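You operate a simulated robot arm through the tools that you are given. There is no shell and no other tool.

The job below is to be done with a simulated two-armed robot. You get a single attempt, and the scene is never put back.

JOB
Feed the head blue ink: open pot in the yellow ring, pipe down, press INK once.
Fine: its lid goes on the grey side shelf. Set down upright: what you pick out.

It is judged by the outcome, as a careful person would: the job done as asked, and still so three seconds after it is handed in. It fails if anything else is knocked over, pushed out of place, dropped, spilled or broken. Lids that push on must go on centred and level and be pressed home; caps that screw on are set level and turned clockwise until they are tight.

ROBOT AND FRAMES
Two 7-joint arms with fingered hands on one trunk that stands fixed in place. Base frame: the origin is at the foot of the trunk, x ahead of it, y to its left, z up; the work surface is at about z = 980. Units: mm, rad, N and s.
The left shoulder is at [14, 162, 1244], the right one opposite. Each reaches about 1215 mm from its shoulder. Payload 4 kg a hand.
The TCP of each hand is the grasp point between the finger pads, 36 mm short of the fingertips. In the tool frame z runs along the fingers and y along their closing line. The gripper opens to 124 mm; its body begins 42 mm behind the TCP. The gripper is a hand of 4 fingers: y runs from the thumb to the fingers, the wrist lies at [-15, -99, -189] in the tool frame, and closing takes about 1.5 s.
Orientation is that of the tool frame in the base frame, as [roll, pitch, yaw] about the fixed x, y, z axes, in that order (R = Rz(yaw) Ry(pitch) Rx(roll)). With the fingers straight down and the wrist toward the robot, the tool's x, y and z point along [0, 1, 0], [1, 0, 0] and [0, 0, -1] of the base frame.

CONTROLS
- The arms move only by the tool play_rows. It takes "left_commands", "right_commands" or both (then of equal length, played together; a hand with none holds still); each is a list of rows, each a list of 6 numbers: the shift along the base's x, y, z in mm, then the turn, a rotation vector about the base's x, y, z in rad. In form: [[x, y, z, ax, ay, az], ...]. A call has 1 to 20 rows; each row shifts and turns the commanded pose from where the row before left it. "left_hand" and "right_hand" are, for a hand that has rows, the gripper command, from -1 (shut) to 1 (fully open), values between in proportion, set as the call begins (left out, the last holds). Each row takes 0.2 s and may step no farther than 50 mm and 0.15 rad from the row before; otherwise, or with a gripper value out of range, the whole call is refused. Where a pose cannot be reached the arm comes as near as it can. A force on the tool above 40 N (or 10 N above the force at the start of the call, whichever is more), or a blocked arm, ends the call early, and 0.2 s more pass. The fingers move at their own pace (about 45 mm/s each) and stop on an object; they squeeze with about 25 N. The grip force told is the motor's: it shows also when the fingers shut on nothing. Time passes only in rows, and 0.2 s behind the last, so rows that do not move let the fingers close. The reply holds the time, the measured pose of the TCP, the force on the tool along the base axes, the opening and the grip force, in the units named above and with some noise, with the torque about the TCP (base axes, N m) and any sound that the robot's microphone picked up.
- Cameras (640 x 400 px; columns grow to the right, rows downward): "scene" is now at [68, -58.4, 1497.3]; the picture's right is [-0.63, -0.78, 0.01], its down [-0.26, 0.20, -0.94] and it looks along [0.73, -0.60, -0.33] (base axes); focal length 214 px, centre (320, 200). "left" rides on the left gripper at [-75, -86, -123] in its tool frame; the picture's right is [-0.70, -0.34, 0.63], its down [0.64, -0.68, 0.35] and it looks along [0.32, 0.65, 0.69] (tool axes); focal length 275 px, centre (320, 200). "right" rides on the right gripper at [75, -86, -123] in its tool frame; the picture's right is [-0.70, 0.34, -0.63], its down [-0.64, -0.68, 0.35] and it looks along [-0.32, 0.65, 0.69] (tool axes); focal length 275 px, centre (320, 200). There is no depth. A picture from a camera that has moved, and an enlarged one, comes with that camera's place and axes in the base frame and with its lens.
- snapshot(camera): a new picture of that camera. No time passes.
- move_column(by): moves the trunk up (or, below 0, down) by that many mm; the arms and the scene camera ride with it, the base frame stays. It gives what a move gives, with no picture.
- grasp_type(shape, hand): the hand has 4 fingers and takes this shape, open, in about a second: jaw (thumb against the fingers, like two jaws); tri (thumb and two fingers); tip (a fingertip pinch); poke (one finger out to press); point (the index stretched); flat (the hand flat); cup (the hand cupped); fist (a fist). The gripper value then closes the fingers along that shape, each until it touches; the sizes above hold for jaw. It gives what a move gives, with no picture.
- turn_head(pan, tilt): turns the head with the scene camera to pan (to the left, within 1.501 rad either way) and tilt (down, from -0.506 to 1.204), counted from straight ahead of the robot (the tilt from the chest, where the trunk bows). It gives what a move gives.
- inspect(camera, box): a new picture of the part [left, top, right, bottom] of that camera's present view, enlarged. No time passes.
- finish_job(): hands the job in; it is judged then, once.

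Places have to be worked out from the pictures, the camera data and where the tool is seen. Open the grippers and draw the arms clear of the work before you hand the job in, unless the task says otherwise.

The tools are called after "Emit:" as name(argument=value, ...) on one line, values as JSON. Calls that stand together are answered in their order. play_rows: Moves the arms, as the interface text tells. Its arguments: {"type":"object","properties":{"left_commands":{"type":"array","items":{"type":"array","items":{"type":"number"}}},"left_hand":{"type":"number"},"right_commands":{"type":"array","items":{"type":"array","items":{"type":"number"}}},"right_hand":{"type":"number"}},"required":[]} The other tools are called the same way: move_column (by) moves the trunk up or down; grasp_type (shape, hand) gives the hand a shape; turn_head (pan, tilt) turns the head that bears the scene camera; snapshot (camera) takes a picture; inspect (camera, box) takes an enlarged picture of a part of a camera's view; finish_job () hands the job in.

At the start:

```text
time_s: 0.0
left_tcp_pos: [841.4, -69.7, 1511.3]
left_tcp_rot: [3.14, 0.001, 1.571]
left_wrist_force: [-0.7, 0.6, 0.1]
left_torque: [0.0, 0.01, 0.01]
left_finger_gap: 123.7
left_grasp_force: 0.1
left_shape: jaw
right_tcp_pos: [430.7, -463.0, 1544.5]
right_tcp_rot: [-3.141, 0.001, 1.572]
right_wrist_force: [-0.3, -0.9, 0.6]
right_torque: [-0.01, 0.0, 0.0]
right_finger_gap: 123.8
right_grasp_force: 0.1
right_shape: jaw
trunk travel left (down, up): [-400.0, 78.0]
head pan, tilt (commanded): [-0.681, 0.325]
```

scene: 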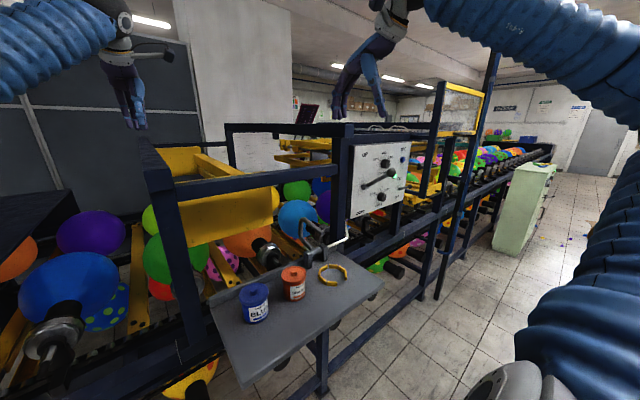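
right: 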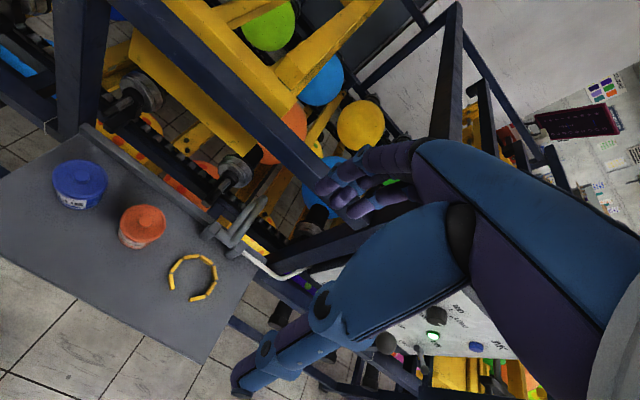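
left: 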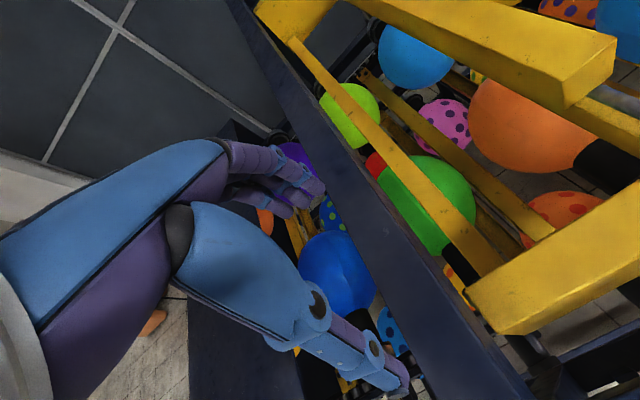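

I see a grey shelf with a blue pot, an orange pot and a yellow ring, with a pipe/lever near it and a control panel behind. I'll enlarge the shelf and the panel to understand the details.

Emit:
inspect(camera="scene", box=[200, 220, 400, 345])

Emit:
inspect(camera="scene", box=[330, 130, 430, 220])

Emit:
inspect(camera="right", box=[0, 130, 320, 330])

Emit:
inspect(camera="right", box=[340, 270, 540, 395])

```text
3.20 times, centred on (300, 282) of scene
camera zoom: at [68.0, -58.4, 1497.3], right [-0.63, -0.78, 0.01], down [-0.26, 0.2, -0.94], along [0.73, -0.6, -0.33], focal length 686 px, centre (384, -64)
```

zoom: 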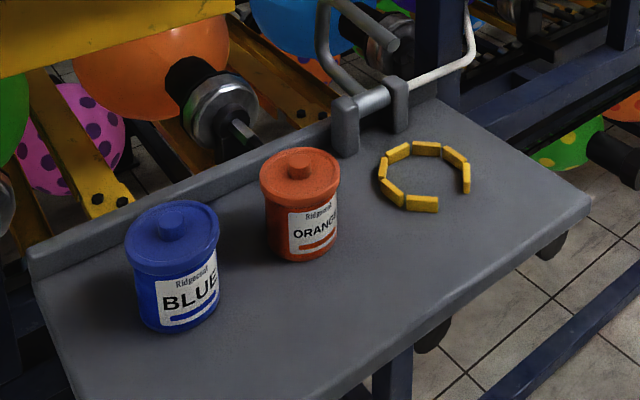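

```text
4.44 times, centred on (380, 175) of scene
camera zoom: at [68.0, -58.4, 1497.3], right [-0.63, -0.78, 0.01], down [-0.26, 0.2, -0.94], along [0.73, -0.6, -0.33], focal length 953 px, centre (53, 311)
```

zoom: 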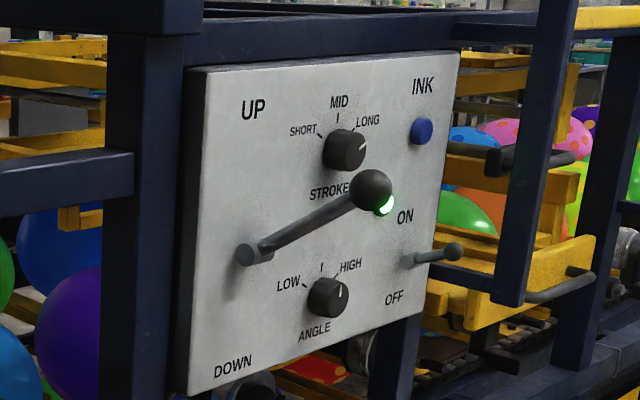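

```text
2.00 times, centred on (160, 230) of right
camera zoom: at [344.7, -388.2, 1667.0], right [0.34, -0.7, 0.63], down [-0.68, -0.64, -0.35], along [0.65, -0.32, -0.69], focal length 551 px, centre (640, 140)
```

zoom: 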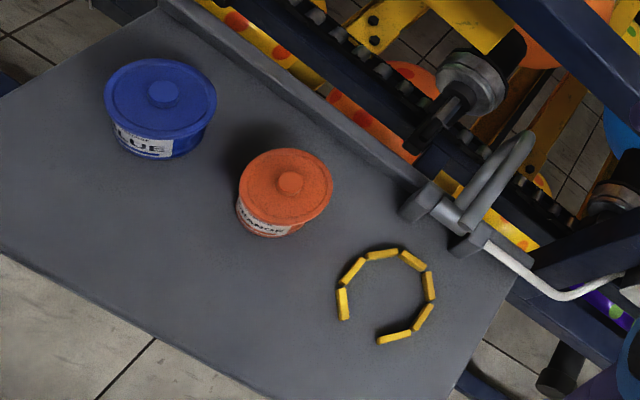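

```text
3.20 times, centred on (440, 332) of right
camera zoom: at [344.7, -388.2, 1667.0], right [0.34, -0.7, 0.63], down [-0.68, -0.64, -0.35], along [0.65, -0.32, -0.69], focal length 881 px, centre (-64, -224)
```

zoom: 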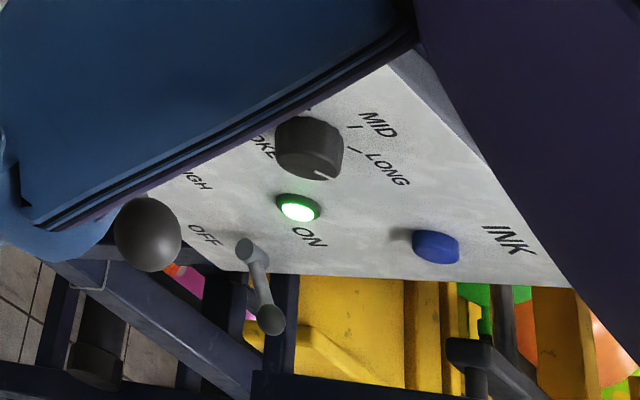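

The shelf seems to hold blue pot near (540,-215), orange near (535,-342) and the ring near (538,-505); the pipe hinge is near (630,-505). I'll enlarge the pipe mechanism and the panel more closely.

Emit:
inspect(camera="scene", box=[290, 205, 370, 255])

Emit:
inspect(camera="right", box=[190, 180, 310, 255])

Emit:
inspect(camera="scene", box=[345, 140, 415, 220])

Emit:
inspect(camera="scene", box=[230, 270, 290, 330])

```text
8.00 times, centred on (330, 230) of scene
camera zoom: at [68.0, -58.4, 1497.3], right [-0.63, -0.78, 0.01], down [-0.26, 0.2, -0.94], along [0.73, -0.6, -0.33], focal length 1716 px, centre (240, -40)
```

zoom: 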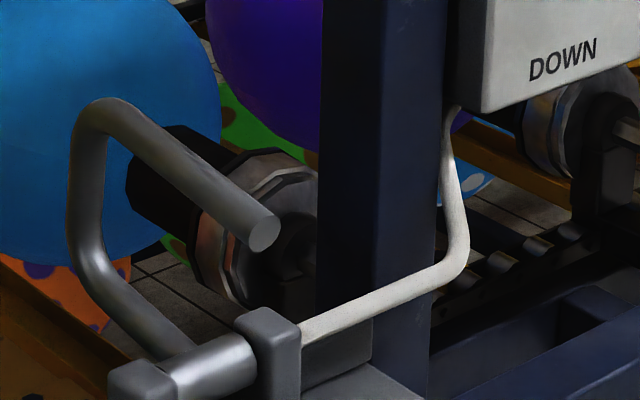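

```text
5.33 times, centred on (250, 218) of right
camera zoom: at [344.7, -388.2, 1667.0], right [0.34, -0.7, 0.63], down [-0.68, -0.64, -0.35], along [0.65, -0.32, -0.69], focal length 1468 px, centre (693, 107)
```

zoom: 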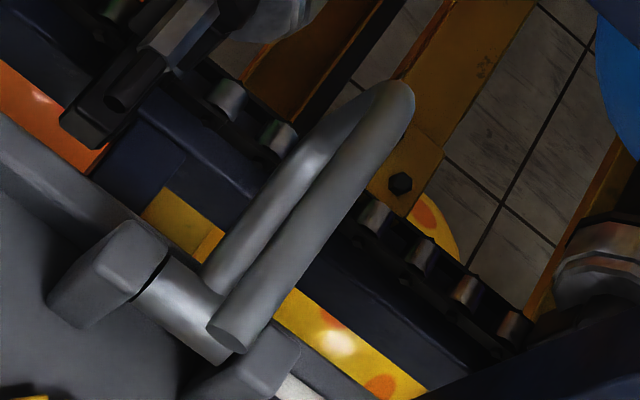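

```text
5.00 times, centred on (380, 180) of scene
camera zoom: at [68.0, -58.4, 1497.3], right [-0.63, -0.78, 0.01], down [-0.26, 0.2, -0.94], along [0.73, -0.6, -0.33], focal length 1072 px, centre (20, 300)
```

zoom: 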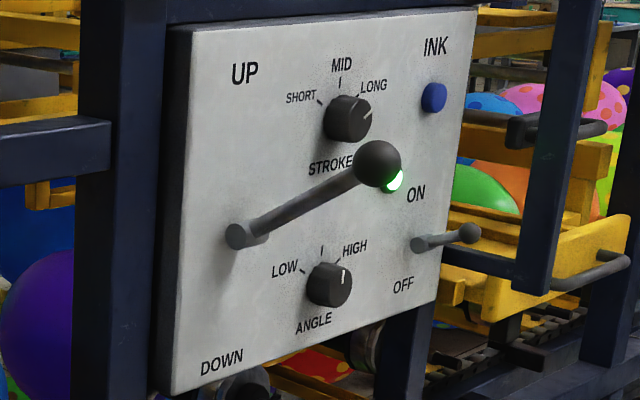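

```text
6.67 times, centred on (260, 300) of scene
camera zoom: at [68.0, -58.4, 1497.3], right [-0.63, -0.78, 0.01], down [-0.26, 0.2, -0.94], along [0.73, -0.6, -0.33], focal length 1430 px, centre (720, -467)
```

zoom: 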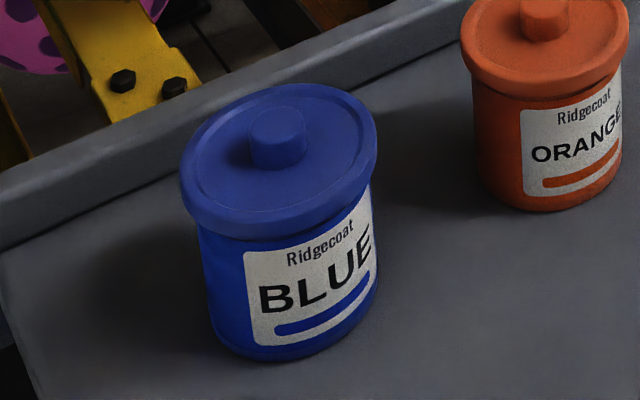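

The pipe is a U-shaped swing tube hinged on two posts behind the ring, its free end now raised and pointing at the robot. Before moving I look at the hands' shape and at the left camera's view.

Emit:
inspect(camera="scene", box=[60, 0, 260, 140])

Emit:
inspect(camera="scene", box=[310, 0, 450, 130])

Emit:
turn_head(pan=-0.75, tilt=0.75)

```text
2.86 times, centred on (160, 70) of scene
camera zoom: at [68.0, -58.4, 1497.3], right [-0.63, -0.78, 0.01], down [-0.26, 0.2, -0.94], along [0.73, -0.6, -0.33], focal length 613 px, centre (777, 571)
```

zoom: 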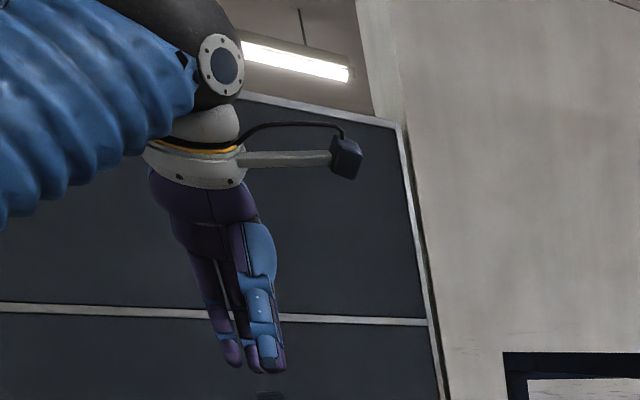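

```text
3.08 times, centred on (380, 65) of scene
camera zoom: at [68.0, -58.4, 1497.3], right [-0.63, -0.78, 0.01], down [-0.26, 0.2, -0.94], along [0.73, -0.6, -0.33], focal length 660 px, centre (135, 615)
```

zoom: 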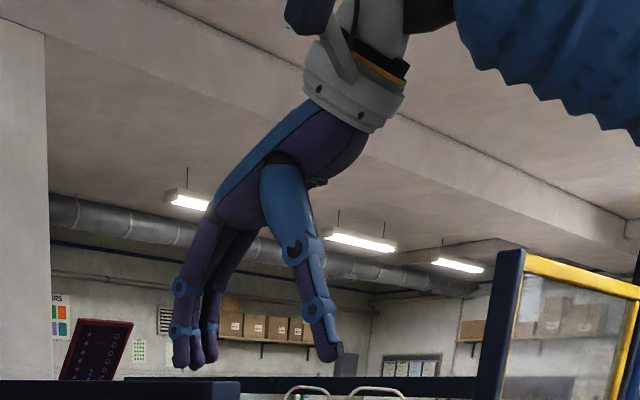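

```text
time_s: 0.9
left_tcp_pos: [839.7, -69.9, 1511.0]
left_tcp_rot: [3.142, 0.0, 1.572]
left_wrist_force: [0.2, -0.6, -0.4]
left_torque: [0.01, 0.0, 0.03]
left_finger_gap: 123.4
left_grasp_force: 0.1
left_shape: jaw
right_tcp_pos: [430.3, -463.2, 1544.8]
right_tcp_rot: [-3.14, -0.001, 1.571]
right_wrist_force: [-0.1, -0.4, -0.2]
right_torque: [0.0, -0.01, -0.01]
right_finger_gap: 123.4
right_grasp_force: 0.0
right_shape: jaw
trunk travel left (down, up): [-400.0, 78.0]
head pan, tilt (commanded): [-0.75, 0.75]
```

The hand is a 3-finger-plus-thumb shape with an offset wrist and a camera stalk. I take a scene picture with the new head pose and check the shelf.

Emit:
snapshot(camera="scene")

Emit:
inspect(camera="scene", box=[180, 120, 400, 260])

```text
taken
camera scene: at [55.6, -56.3, 1459.5], right [-0.68, -0.73, 0.01], down [-0.51, 0.46, -0.72], along [0.52, -0.5, -0.69], focal length 214 px, centre (320, 200)
```

scene: 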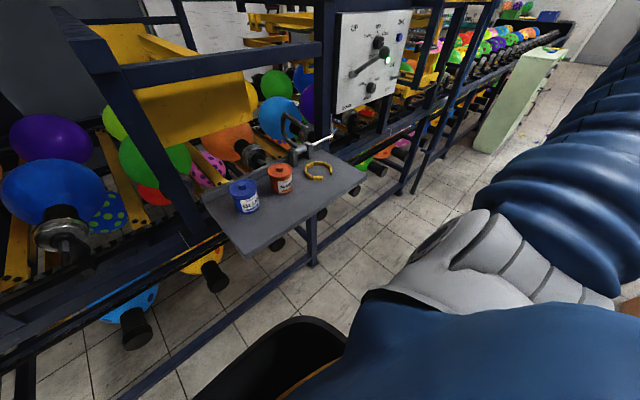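

```text
2.86 times, centred on (290, 190) of scene
camera zoom: at [55.6, -56.3, 1459.5], right [-0.68, -0.73, 0.01], down [-0.51, 0.46, -0.72], along [0.52, -0.5, -0.69], focal length 613 px, centre (406, 229)
```

zoom: 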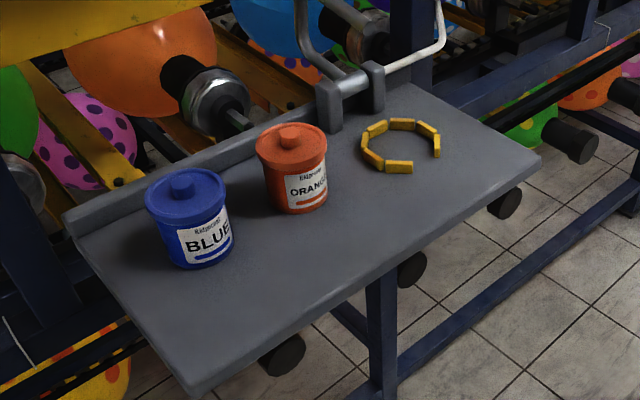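

I yaw the right hand a quarter turn in place (thumb toward +y), up high and away from everything, so that its camera can later look forward from above.

Emit:
play_rows(right_commands=[[0, 0, 0, 0, 0, -0.1428], [0, 0, 0, 0, 0, -0.1428], [0, 0, 0, 0, 0, -0.1428], [0, 0, 0, 0, 0, -0.1428], [0, 0, 0, 0, 0, -0.1428], [0, 0, 0, 0, 0, -0.1428], [0, 0, 0, 0, 0, -0.1428], [0, 0, 0, 0, 0, -0.1428], [0, 0, 0, 0, 0, -0.1428], [0, 0, 0, 0, 0, -0.1428], [0, 0, 0, 0, 0, -0.1428]])

Emit:
snapshot(camera="right")

```text
time_s: 3.3
left_tcp_pos: [841.0, -69.6, 1512.0]
left_tcp_rot: [-3.141, 0.0, 1.573]
left_wrist_force: [0.1, 0.0, 0.0]
left_torque: [0.0, 0.03, 0.01]
left_finger_gap: 123.7
left_grasp_force: 0.1
left_shape: jaw
right_tcp_pos: [431.9, -463.3, 1545.4]
right_tcp_rot: [3.141, -0.001, -0.003]
right_wrist_force: [-0.4, -0.3, 0.5]
right_torque: [-0.03, 0.02, 0.0]
right_finger_gap: 123.8
right_grasp_force: 0.0
right_shape: jaw
trunk travel left (down, up): [-400.0, 78.0]
head pan, tilt (commanded): [-0.75, 0.75]
```

```text
taken
camera right: at [506.2, -376.7, 1667.0], right [-0.7, -0.34, 0.63], down [-0.64, 0.68, -0.35], along [-0.32, -0.65, -0.69], focal length 275 px, centre (320, 200)
```

right: 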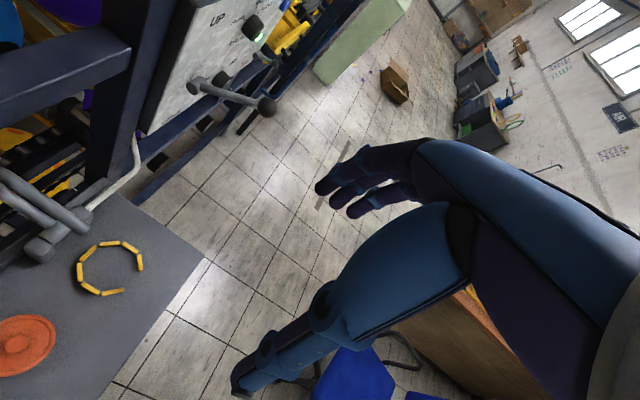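

The yaw worked. Now I tilt the fingers forward by 45° while coming down to about (400,-420,1300), for a closer look at the ring and pipe.

Emit:
play_rows(right_commands=[[-5, 7, -41, 0, -0.131, 0], [-5, 7, -41, 0, -0.131, 0], [-5, 7, -41, 0, -0.131, 0], [-5, 7, -41, 0, -0.131, 0], [-5, 7, -41, 0, -0.131, 0], [-5, 7, -41, 0, -0.131, 0]])

Emit:
snapshot(camera="right")

Emit:
snapshot(camera="scene")

```text
time_s: 4.7
left_tcp_pos: [843.2, -71.2, 1510.3]
left_tcp_rot: [-3.138, 0.001, 1.572]
left_wrist_force: [-0.7, 0.6, 0.2]
left_torque: [0.01, 0.04, -0.05]
left_finger_gap: 123.6
left_grasp_force: 0.0
left_shape: jaw
right_tcp_pos: [457.2, -437.1, 1342.1]
right_tcp_rot: [-3.14, -0.785, -0.001]
right_wrist_force: [0.7, -0.4, -0.4]
right_torque: [0.0, 0.02, 0.01]
right_finger_gap: 123.5
right_grasp_force: 0.1
right_shape: jaw
right hand out of reach, approached as far as the arm can: row 5, 6
trunk travel left (down, up): [-400.0, 78.0]
head pan, tilt (commanded): [-0.75, 0.75]
```

```text
taken
camera right: at [423.4, -351.2, 1481.8], right [-0.94, -0.34, -0.04], down [-0.21, 0.68, -0.7], along [0.26, -0.65, -0.71], focal length 275 px, centre (320, 200)
```

right: 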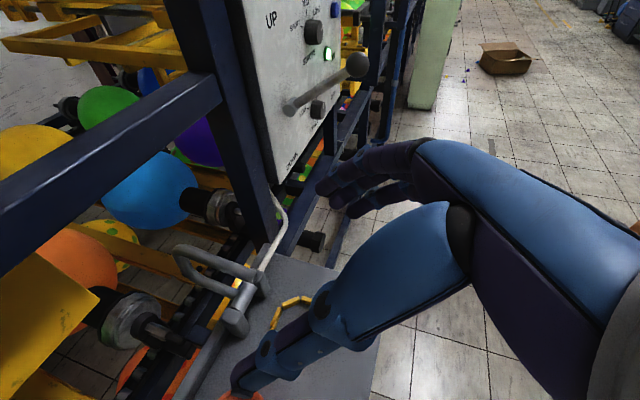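

```text
taken
camera scene: at [57.9, -56.4, 1459.3], right [-0.68, -0.73, 0.01], down [-0.51, 0.47, -0.72], along [0.52, -0.5, -0.69], focal length 214 px, centre (320, 200)
```

scene: 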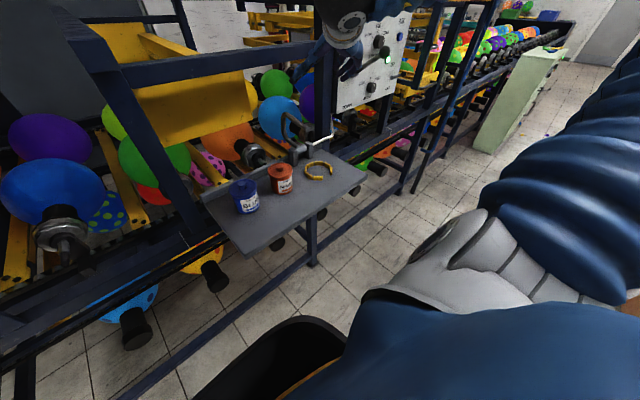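

The arm can't fold closer than roughly this, good to know. I enlarge the pipe, ring and panel in this view.

Emit:
inspect(camera="right", box=[140, 220, 340, 345])

Emit:
inspect(camera="right", box=[220, 0, 420, 130])

Emit:
inspect(camera="scene", box=[260, 90, 380, 190])

```text
3.20 times, centred on (240, 282) of right
camera zoom: at [423.4, -351.2, 1481.8], right [-0.94, -0.34, -0.04], down [-0.21, 0.68, -0.7], along [0.26, -0.65, -0.71], focal length 881 px, centre (576, -64)
```

zoom: 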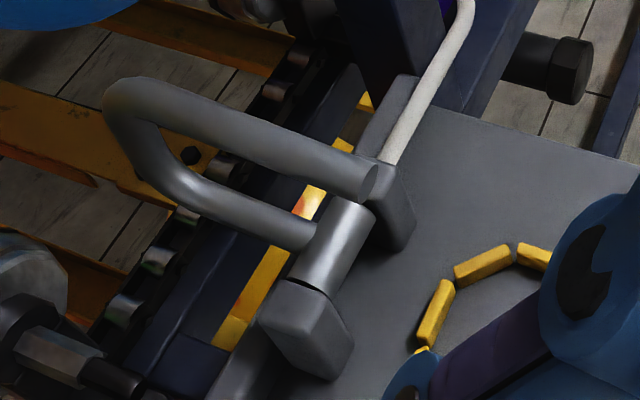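

```text
3.08 times, centred on (320, 65) of right
camera zoom: at [423.4, -351.2, 1481.8], right [-0.94, -0.34, -0.04], down [-0.21, 0.68, -0.7], along [0.26, -0.65, -0.71], focal length 847 px, centre (320, 615)
```

zoom: 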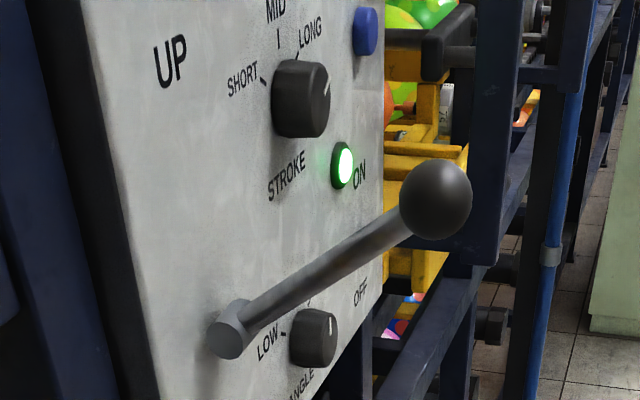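

```text
4.00 times, centred on (320, 140) of scene
camera zoom: at [57.9, -56.4, 1459.3], right [-0.68, -0.73, 0.01], down [-0.51, 0.47, -0.72], along [0.52, -0.5, -0.69], focal length 858 px, centre (320, 440)
```

zoom: 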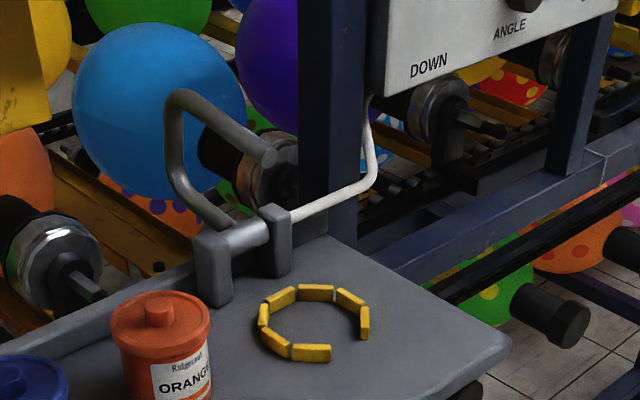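

Triangulating gives: pipe end E ≈ (588,-500,1131), hinge axis ≈ (636,·,1029), ring centre ≈ (535,-506). I move the right arm aside toward the panel (better view of INK, frees space for the left arm), and draw the left hand back from above the machine.

Emit:
play_rows(right_commands=[[10, -45, 0, 0, 0, 0], [10, -45, 0, 0, 0, 0], [10, -45, 0, 0, 0, 0], [10, -45, 0, 0, 0, 0], [10, -45, 0, 0, 0, 0], [10, -45, 0, 0, 0, 0]], left_commands=[[-45, 0, 5, 0, 0, 0], [-45, 0, 5, 0, 0, 0], [-45, 0, 5, 0, 0, 0], [-45, 0, 5, 0, 0, 0], [-45, 0, 5, 0, 0, 0], [-45, 0, 5, 0, 0, 0]])

Emit:
snapshot(camera="right")

Emit:
snapshot(camera="left")

Emit:
snapshot(camera="scene")

```text
time_s: 6.1
left_tcp_pos: [575.5, -66.6, 1540.6]
left_tcp_rot: [-3.141, 0.001, 1.573]
left_wrist_force: [-0.1, -0.4, 0.6]
left_torque: [-0.01, 0.02, 0.04]
left_finger_gap: 124.0
left_grasp_force: 0.0
left_shape: jaw
right_tcp_pos: [511.1, -690.3, 1344.6]
right_tcp_rot: [3.14, -0.791, 0.01]
right_wrist_force: [-19.4, 30.2, 8.7]
right_torque: [-0.04, 0.31, -1.2]
right_finger_gap: 112.1
right_grasp_force: 0.0
right_shape: jaw
trunk travel left (down, up): [-400.0, 78.0]
head pan, tilt (commanded): [-0.75, 0.75]
stopped in row 6 (right hand): the force on the tool passed its limit at 47 N (the readings are from after the stop); the commanded pose is now the measured one
```

```text
taken
camera right: at [475.3, -603.8, 1484.0], right [-0.94, -0.35, -0.05], down [-0.21, 0.68, -0.7], along [0.28, -0.65, -0.71], focal length 275 px, centre (320, 200)
```

right: 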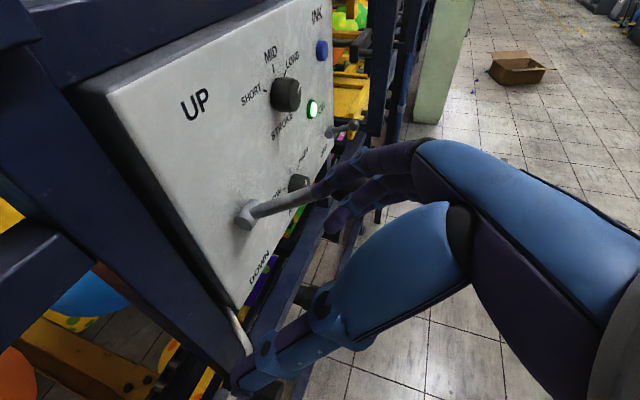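

```text
taken
camera left: at [488.9, -139.7, 1664.5], right [-0.34, -0.7, -0.63], down [-0.68, 0.64, -0.35], along [0.65, 0.31, -0.69], focal length 275 px, centre (320, 200)
```

left: 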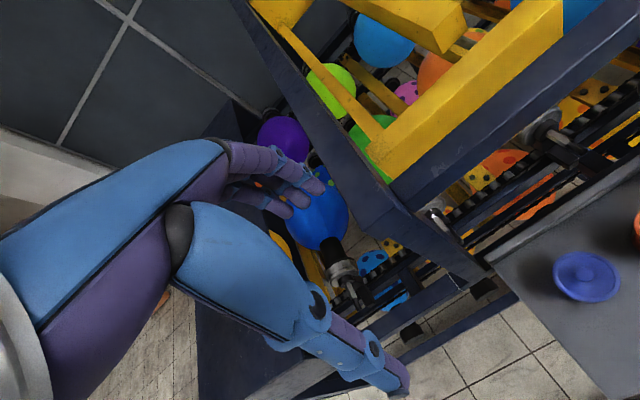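

```text
taken
camera scene: at [52.1, -51.6, 1459.8], right [-0.68, -0.73, 0.01], down [-0.51, 0.46, -0.73], along [0.53, -0.5, -0.69], focal length 214 px, centre (320, 200)
```

scene: 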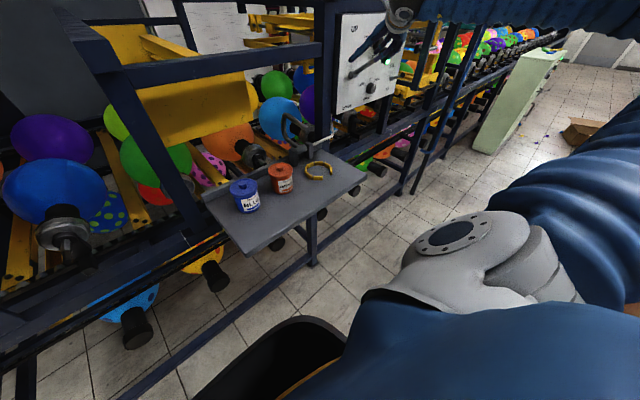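

The right fingers touched the panel's UP/DOWN lever (force stop). I back straight out along the way I came and then check that the lever is as it was.

Emit:
play_rows(right_commands=[[-4, 18, 0, 0, 0, 0], [-10, 45, 0, 0, 0, 0], [-10, 45, 0, 0, 0, 0]])

Emit:
snapshot(camera="right")

Emit:
inspect(camera="scene", box=[320, 0, 420, 130])

```text
time_s: 6.9
left_tcp_pos: [580.1, -69.7, 1539.7]
left_tcp_rot: [-3.14, 0.0, 1.57]
left_wrist_force: [0.2, -0.1, -0.2]
left_torque: [-0.02, 0.02, -0.01]
left_finger_gap: 123.8
left_grasp_force: 0.0
left_shape: jaw
right_tcp_pos: [491.5, -586.6, 1343.1]
right_tcp_rot: [3.141, -0.787, 0.008]
right_wrist_force: [0.3, -0.2, 0.6]
right_torque: [-0.03, 0.0, -0.02]
right_finger_gap: 123.7
right_grasp_force: 0.0
right_shape: jaw
trunk travel left (down, up): [-400.0, 78.0]
head pan, tilt (commanded): [-0.75, 0.75]
```

```text
taken
camera right: at [455.5, -500.9, 1482.5], right [-0.94, -0.34, -0.05], down [-0.21, 0.68, -0.7], along [0.27, -0.65, -0.71], focal length 275 px, centre (320, 200)
```

right: 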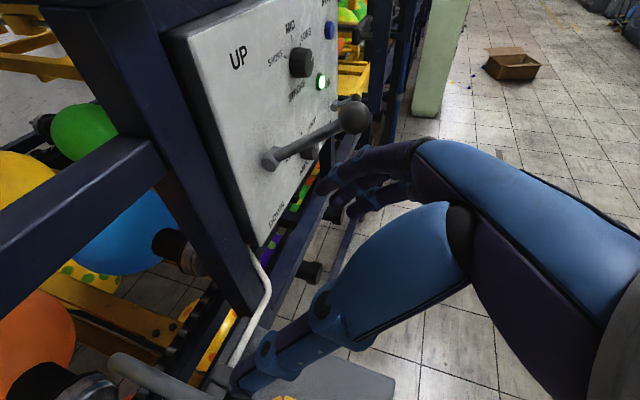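

```text
3.08 times, centred on (370, 65) of scene
camera zoom: at [56.0, -55.5, 1459.5], right [-0.68, -0.73, 0.01], down [-0.51, 0.47, -0.72], along [0.52, -0.5, -0.69], focal length 660 px, centre (166, 615)
```

zoom: 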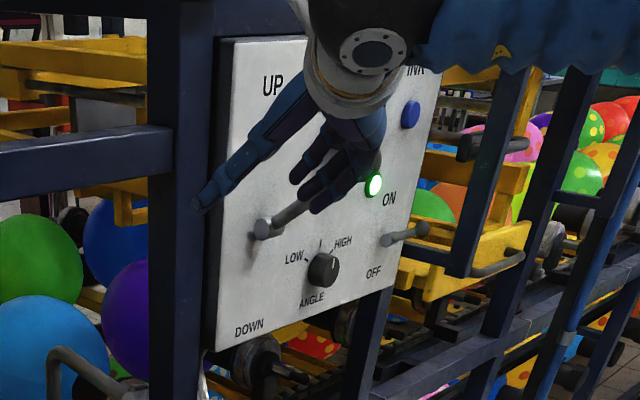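

The lever ball is still at about (523,-785,1325), the same as before the touch, so nothing moved. I enlarge the panel from this closer viewpoint.

Emit:
inspect(camera="right", box=[160, 0, 400, 150])

Emit:
inspect(camera="right", box=[220, 0, 360, 90])

Emit:
inspect(camera="left", box=[440, 180, 640, 305])

```text
2.67 times, centred on (280, 75) of right
camera zoom: at [455.5, -500.9, 1482.5], right [-0.94, -0.34, -0.05], down [-0.21, 0.68, -0.7], along [0.27, -0.65, -0.71], focal length 734 px, centre (427, 533)
```

zoom: 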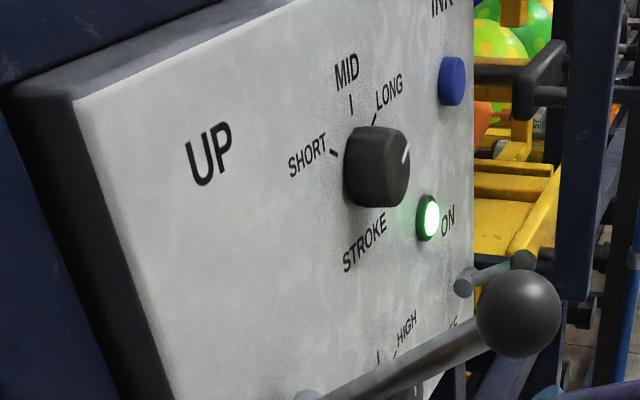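

```text
4.44 times, centred on (290, 45) of right
camera zoom: at [455.5, -500.9, 1482.5], right [-0.94, -0.34, -0.05], down [-0.21, 0.68, -0.7], along [0.27, -0.65, -0.71], focal length 1224 px, centre (453, 889)
```

zoom: 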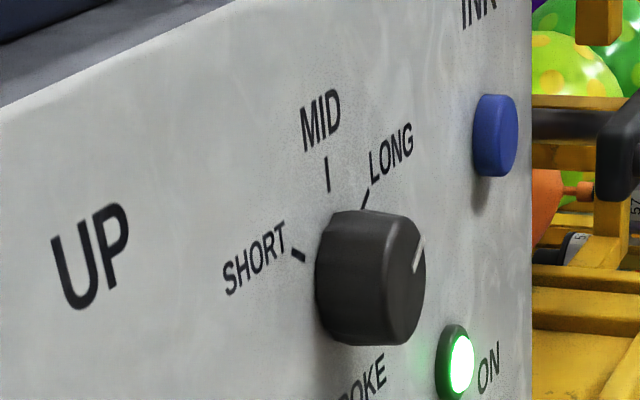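

```text
3.20 times, centred on (540, 242) of left
camera zoom: at [493.0, -143.9, 1663.1], right [-0.34, -0.7, -0.63], down [-0.68, 0.64, -0.35], along [0.65, 0.32, -0.69], focal length 881 px, centre (-384, 64)
```

zoom: 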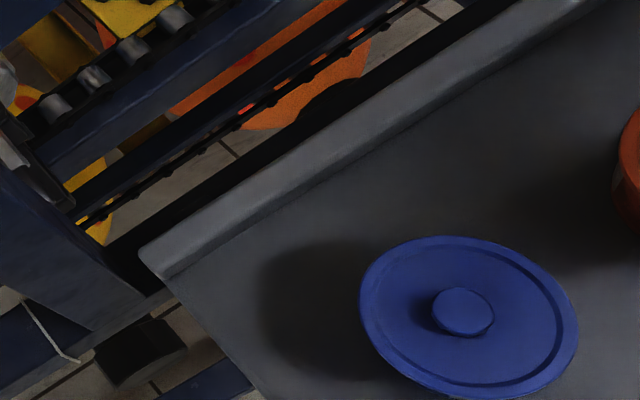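

INK button ≈ (657,-1088,1333); blue lid centre ≈ (548,-221,1047). The machine's corner post/beam is close above the blue pot, so I locate it more exactly before bringing the left hand down.

Emit:
inspect(camera="left", box=[340, 120, 640, 307])

Emit:
inspect(camera="scene", box=[40, 0, 340, 187])

```text
2.13 times, centred on (490, 214) of left
camera zoom: at [493.0, -143.9, 1663.1], right [-0.34, -0.7, -0.63], down [-0.68, 0.64, -0.35], along [0.65, 0.32, -0.69], focal length 587 px, centre (-43, 171)
```

zoom: 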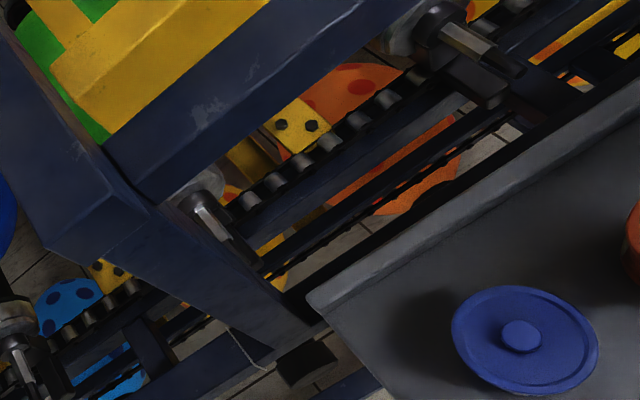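

```text
2.13 times, centred on (190, 94) of scene
camera zoom: at [56.0, -55.5, 1459.5], right [-0.68, -0.73, 0.01], down [-0.51, 0.47, -0.72], along [0.52, -0.5, -0.69], focal length 458 px, centre (597, 427)
```

zoom: 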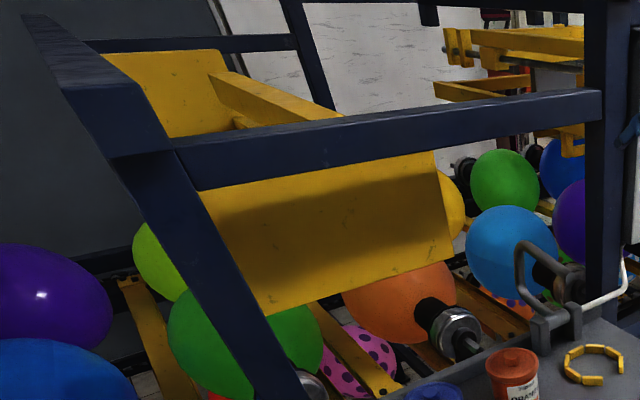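

The frame corner is at about (635,-54,1410), with its beam along -y there. I bring the left hand down on the robot side of it (x≈480), below the beam's height, then forward above the blue pot.

Emit:
play_rows(left_commands=[[-25, -38, 0, 0, 0, 0], [-25, -38, 0, 0, 0, 0], [-25, -38, 0, 0, 0, 0], [-25, -38, 0, 0, 0, 0], [0, 0, -45, 0, 0, 0], [0, 0, -45, 0, 0, 0], [0, 0, -45, 0, 0, 0], [0, 0, -45, 0, 0, 0], [0, 0, -45, 0, 0, 0], [0, 0, -45, 0, 0, 0], [0, 0, -45, 0, 0, 0]])

Emit:
grasp_type(shape="tip", hand="left")

Emit:
snapshot(camera="left")

Emit:
snapshot(camera="scene")

```text
time_s: 9.3
left_tcp_pos: [481.0, -221.6, 1224.7]
left_tcp_rot: [-3.14, 0.0, 1.572]
left_wrist_force: [0.5, -0.3, 0.8]
left_torque: [0.01, 0.0, 0.0]
left_finger_gap: 123.8
left_grasp_force: 0.1
left_shape: jaw
right_tcp_pos: [490.2, -587.4, 1342.3]
right_tcp_rot: [-3.14, -0.788, 0.005]
right_wrist_force: [0.3, -0.3, -0.3]
right_torque: [-0.02, 0.0, 0.01]
right_finger_gap: 123.7
right_grasp_force: 0.1
right_shape: jaw
trunk travel left (down, up): [-400.0, 78.0]
head pan, tilt (commanded): [-0.75, 0.75]
```

```text
time_s: 10.2
left_tcp_pos: [480.2, -221.3, 1226.8]
left_tcp_rot: [-3.141, -0.001, 1.57]
left_wrist_force: [1.0, 0.0, 0.3]
left_torque: [0.0, -0.01, 0.01]
left_finger_gap: 124.1
left_grasp_force: 0.0
left_shape: tip
right_tcp_pos: [490.4, -587.2, 1342.5]
right_tcp_rot: [-3.139, -0.787, 0.005]
right_wrist_force: [0.2, 0.5, 0.4]
right_torque: [0.0, -0.01, 0.0]
right_finger_gap: 123.9
right_grasp_force: 0.2
right_shape: jaw
trunk travel left (down, up): [-400.0, 78.0]
head pan, tilt (commanded): [-0.75, 0.75]
```

```text
taken
camera left: at [393.1, -295.5, 1349.6], right [-0.34, -0.7, -0.63], down [-0.68, 0.64, -0.35], along [0.65, 0.32, -0.69], focal length 275 px, centre (320, 200)
```

left: 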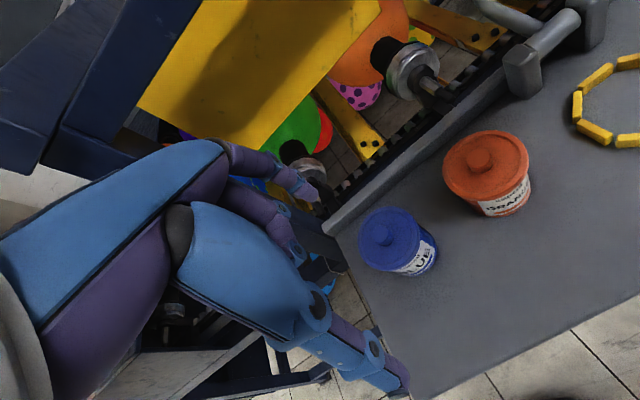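

```text
taken
camera scene: at [55.7, -56.2, 1459.5], right [-0.68, -0.73, 0.01], down [-0.51, 0.47, -0.72], along [0.52, -0.5, -0.69], focal length 214 px, centre (320, 200)
```

scene: 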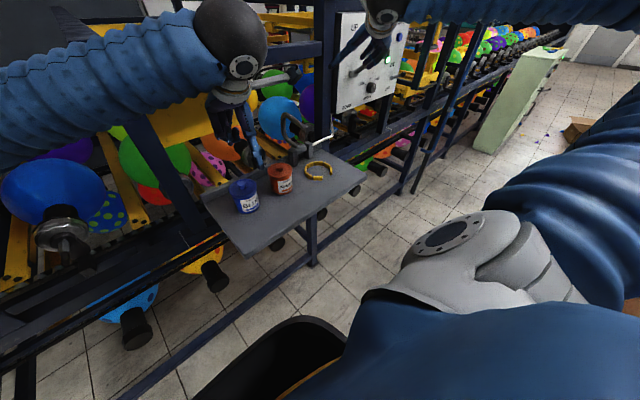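

The blue lid centre is confirmed at about (551,-219). To learn where the "tip" pinch meets, I close the left hand partly in free air and look.

Emit:
play_rows(left_commands=[[0, 0, 0, 0, 0, 0], [0, 0, 0, 0, 0, 0], [0, 0, 0, 0, 0, 0], [0, 0, 0, 0, 0, 0], [0, 0, 0, 0, 0, 0], [0, 0, 0, 0, 0, 0]], left_hand=-0.6)

Emit:
snapshot(camera="left")

Emit:
inspect(camera="scene", box=[170, 60, 300, 220])

```text
time_s: 11.6
left_tcp_pos: [479.5, -221.2, 1225.7]
left_tcp_rot: [-3.141, -0.001, 1.572]
left_wrist_force: [-0.3, -0.1, 0.1]
left_torque: [-0.01, 0.01, 0.03]
left_finger_gap: 27.4
left_grasp_force: 0.0
left_shape: tip
right_tcp_pos: [489.1, -588.3, 1342.8]
right_tcp_rot: [-3.14, -0.788, 0.005]
right_wrist_force: [0.5, 0.4, 0.2]
right_torque: [-0.01, -0.02, -0.02]
right_finger_gap: 123.8
right_grasp_force: 0.1
right_shape: jaw
trunk travel left (down, up): [-400.0, 78.0]
head pan, tilt (commanded): [-0.75, 0.75]
```

```text
taken
camera left: at [392.9, -295.6, 1349.3], right [-0.34, -0.7, -0.63], down [-0.68, 0.64, -0.35], along [0.65, 0.32, -0.69], focal length 275 px, centre (320, 200)
```

left: 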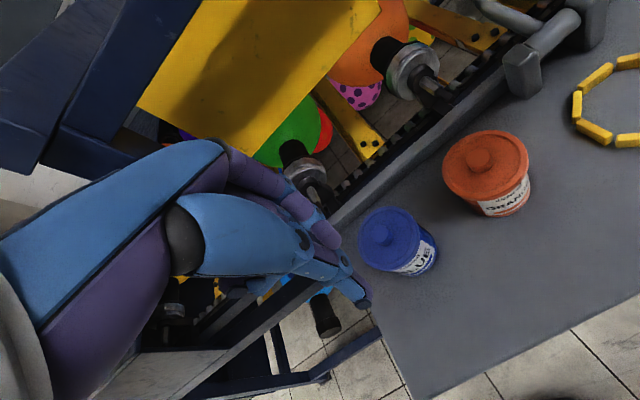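

```text
2.50 times, centred on (235, 140) of scene
camera zoom: at [55.5, -56.3, 1459.5], right [-0.68, -0.73, 0.01], down [-0.51, 0.47, -0.72], along [0.52, -0.5, -0.69], focal length 536 px, centre (532, 350)
```

zoom: 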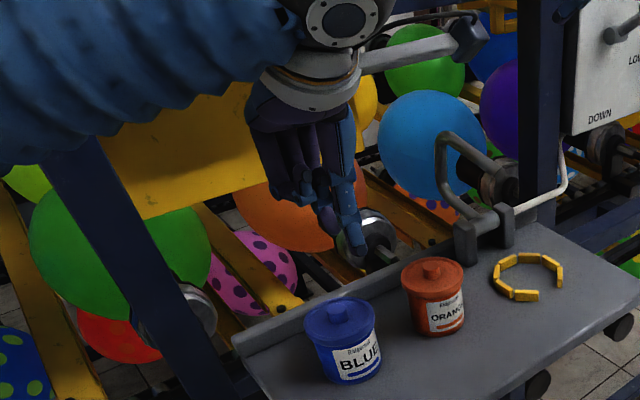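

I zoom in on the nearly closed pinch, to see which fingertips oppose the thumb and how far they reach.

Emit:
inspect(camera="left", box=[240, 170, 400, 320])

Emit:
inspect(camera="scene", box=[225, 80, 275, 175])

```text
2.67 times, centred on (320, 245) of left
camera zoom: at [392.9, -295.6, 1349.3], right [-0.34, -0.7, -0.63], down [-0.68, 0.64, -0.35], along [0.65, 0.32, -0.69], focal length 734 px, centre (320, 80)
```

zoom: 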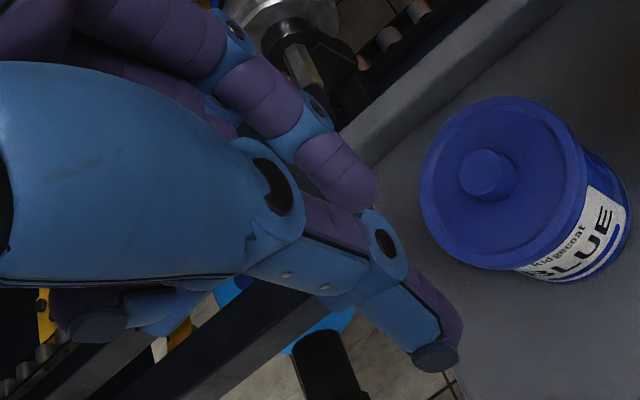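

```text
4.21 times, centred on (250, 128) of scene
camera zoom: at [55.5, -56.3, 1459.5], right [-0.68, -0.73, 0.01], down [-0.51, 0.47, -0.72], along [0.52, -0.5, -0.69], focal length 903 px, centre (615, 505)
```

zoom: 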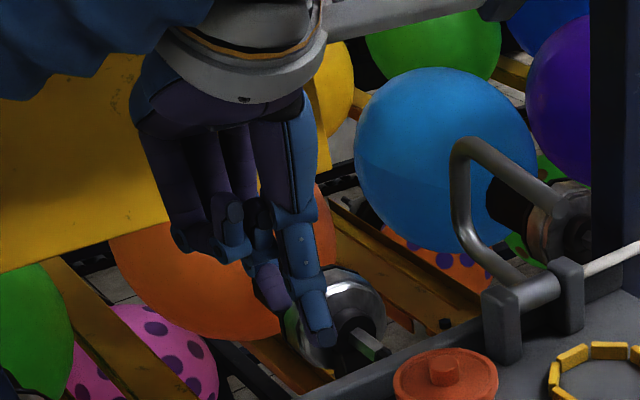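

The pinch is thumb and index along x, centred on the TCP, tips about 32 mm below it. I open to half and move above the knob, tips ~35 mm above it, then check alignment.

Emit:
play_rows(left_commands=[[18, 1, -20, 0, 0, 0], [18, 1, -20, 0, 0, 0], [18, 1, -20, 0, 0, 0], [17, 0, -20, 0, 0, 0], [0, 0, -20, 0, 0, 0], [0, 0, 0, 0, 0, 0]], left_hand=0.0)

Emit:
snapshot(camera="left")

Emit:
inspect(camera="scene", box=[190, 110, 310, 230])

Emit:
snapshot(camera="right")

```text
time_s: 13.0
left_tcp_pos: [550.6, -219.0, 1125.3]
left_tcp_rot: [-3.14, -0.001, 1.57]
left_wrist_force: [0.2, -0.3, -0.3]
left_torque: [0.01, -0.03, 0.02]
left_finger_gap: 61.4
left_grasp_force: 0.0
left_shape: tip
right_tcp_pos: [490.1, -587.9, 1343.0]
right_tcp_rot: [-3.138, -0.787, 0.004]
right_wrist_force: [-0.3, -0.2, 0.2]
right_torque: [0.02, 0.02, 0.01]
right_finger_gap: 123.7
right_grasp_force: 0.1
right_shape: jaw
trunk travel left (down, up): [-400.0, 78.0]
head pan, tilt (commanded): [-0.75, 0.75]
```

```text
taken
camera left: at [463.6, -292.9, 1249.2], right [-0.34, -0.7, -0.63], down [-0.68, 0.64, -0.34], along [0.65, 0.32, -0.69], focal length 275 px, centre (320, 200)
```

left: 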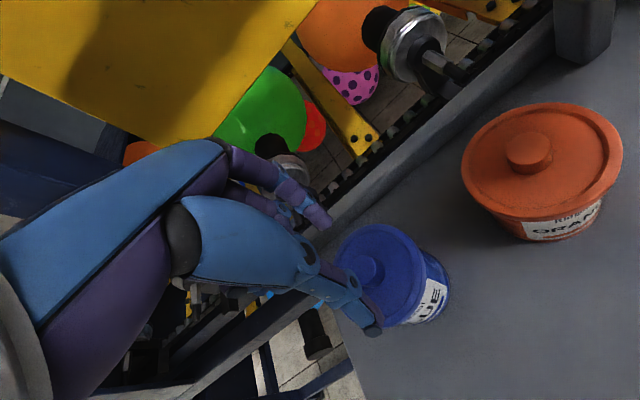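

```text
3.33 times, centred on (250, 170) of scene
camera zoom: at [55.5, -56.2, 1459.5], right [-0.68, -0.73, 0.01], down [-0.51, 0.47, -0.72], along [0.52, -0.5, -0.69], focal length 715 px, centre (553, 300)
```

zoom: 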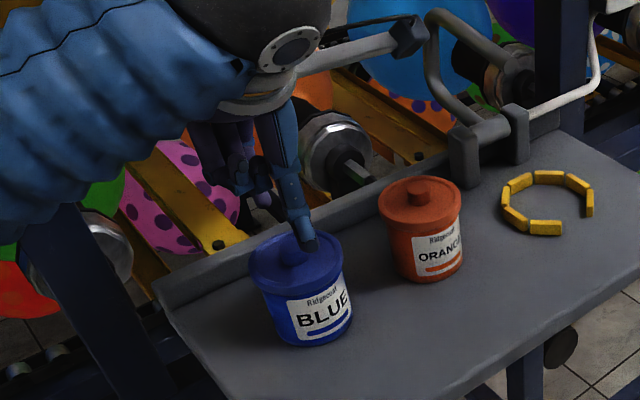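

```text
taken
camera right: at [455.2, -501.7, 1482.3], right [-0.94, -0.34, -0.05], down [-0.21, 0.68, -0.7], along [0.27, -0.65, -0.71], focal length 275 px, centre (320, 200)
```

right: 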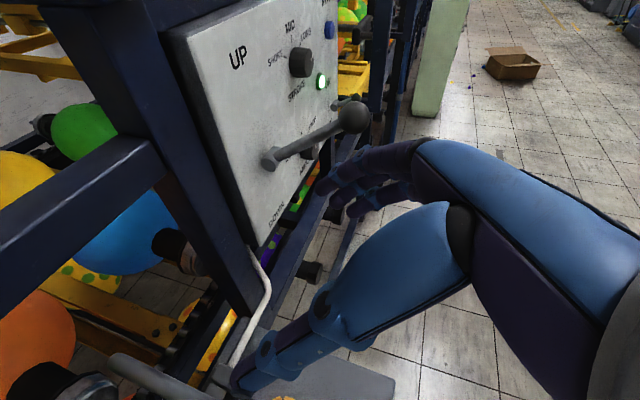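

Close now; I enlarge the left view around the lid to place the knob relative to the fingertips.

Emit:
inspect(camera="left", box=[280, 190, 460, 340])

Emit:
inspect(camera="scene", box=[220, 140, 270, 220])

```text
2.67 times, centred on (370, 265) of left
camera zoom: at [463.6, -292.9, 1249.2], right [-0.34, -0.7, -0.63], down [-0.68, 0.64, -0.34], along [0.65, 0.32, -0.69], focal length 734 px, centre (187, 27)
```

zoom: 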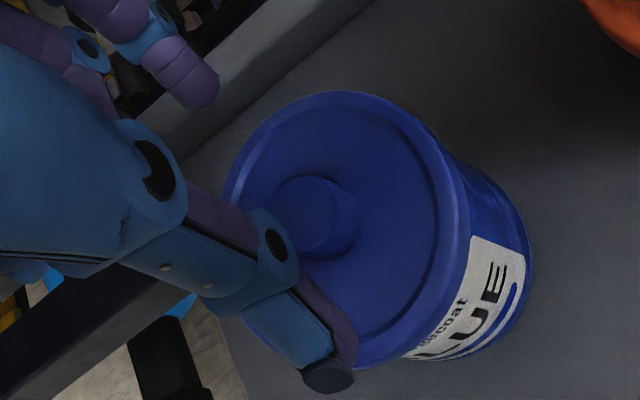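

```text
5.00 times, centred on (245, 180) of scene
camera zoom: at [55.5, -56.2, 1459.5], right [-0.68, -0.73, 0.01], down [-0.51, 0.47, -0.72], along [0.52, -0.5, -0.69], focal length 1072 px, centre (695, 300)
```

zoom: 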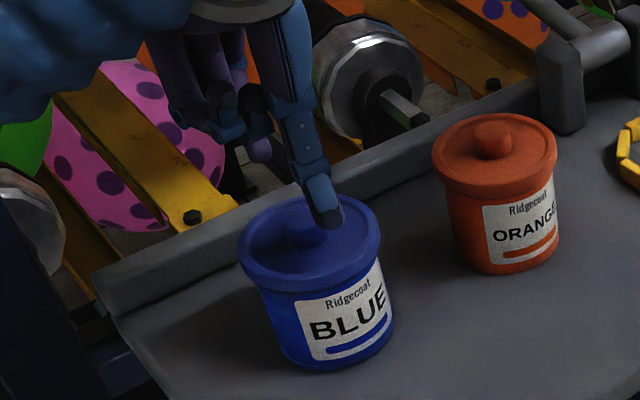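

Two views agree: blue pot axis ≈ (547,-219), lid rim top z ≈ 1054, knob about 22 mm wide with its top near z 1070. I lower the open pinch so the tips sit just above the lid, around the knob.

Emit:
play_rows(left_commands=[[-1.5, 0, -10, 0, 0, 0], [-1.5, 0, -10, 0, 0, 0], [0, 0, -8, 0, 0, 0], [0, 0, -6, 0, 0, 0]])

Emit:
inspect(camera="left", box=[260, 190, 480, 370])

Emit:
inspect(camera="scene", box=[220, 140, 270, 220])

```text
time_s: 14.0
left_tcp_pos: [546.6, -219.6, 1095.4]
left_tcp_rot: [3.139, 0.004, 1.573]
left_wrist_force: [1.2, 0.2, 23.5]
left_torque: [-0.05, -0.72, 0.0]
left_finger_gap: 63.0
left_grasp_force: 0.0
left_shape: tip
right_tcp_pos: [487.5, -587.0, 1343.8]
right_tcp_rot: [-3.141, -0.788, 0.007]
right_wrist_force: [0.4, 0.4, -0.5]
right_torque: [-0.04, -0.01, -0.02]
right_finger_gap: 123.7
right_grasp_force: 0.1
right_shape: jaw
trunk travel left (down, up): [-400.0, 78.0]
head pan, tilt (commanded): [-0.75, 0.75]
```

```text
2.22 times, centred on (370, 280) of left
camera zoom: at [459.2, -293.5, 1217.9], right [-0.33, -0.7, -0.63], down [-0.68, 0.64, -0.35], along [0.65, 0.31, -0.69], focal length 612 px, centre (209, 22)
```

zoom: 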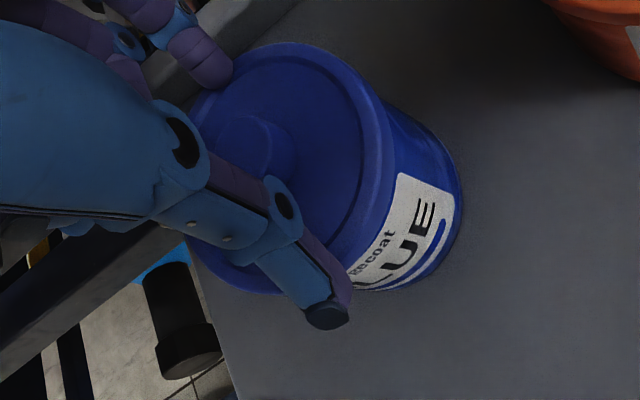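

```text
5.00 times, centred on (245, 180) of scene
camera zoom: at [53.9, -55.6, 1459.9], right [-0.68, -0.73, 0.01], down [-0.51, 0.47, -0.72], along [0.52, -0.5, -0.69], focal length 1072 px, centre (695, 300)
```

zoom: 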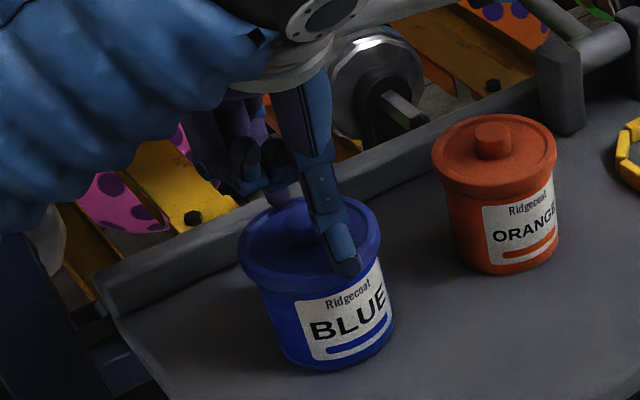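

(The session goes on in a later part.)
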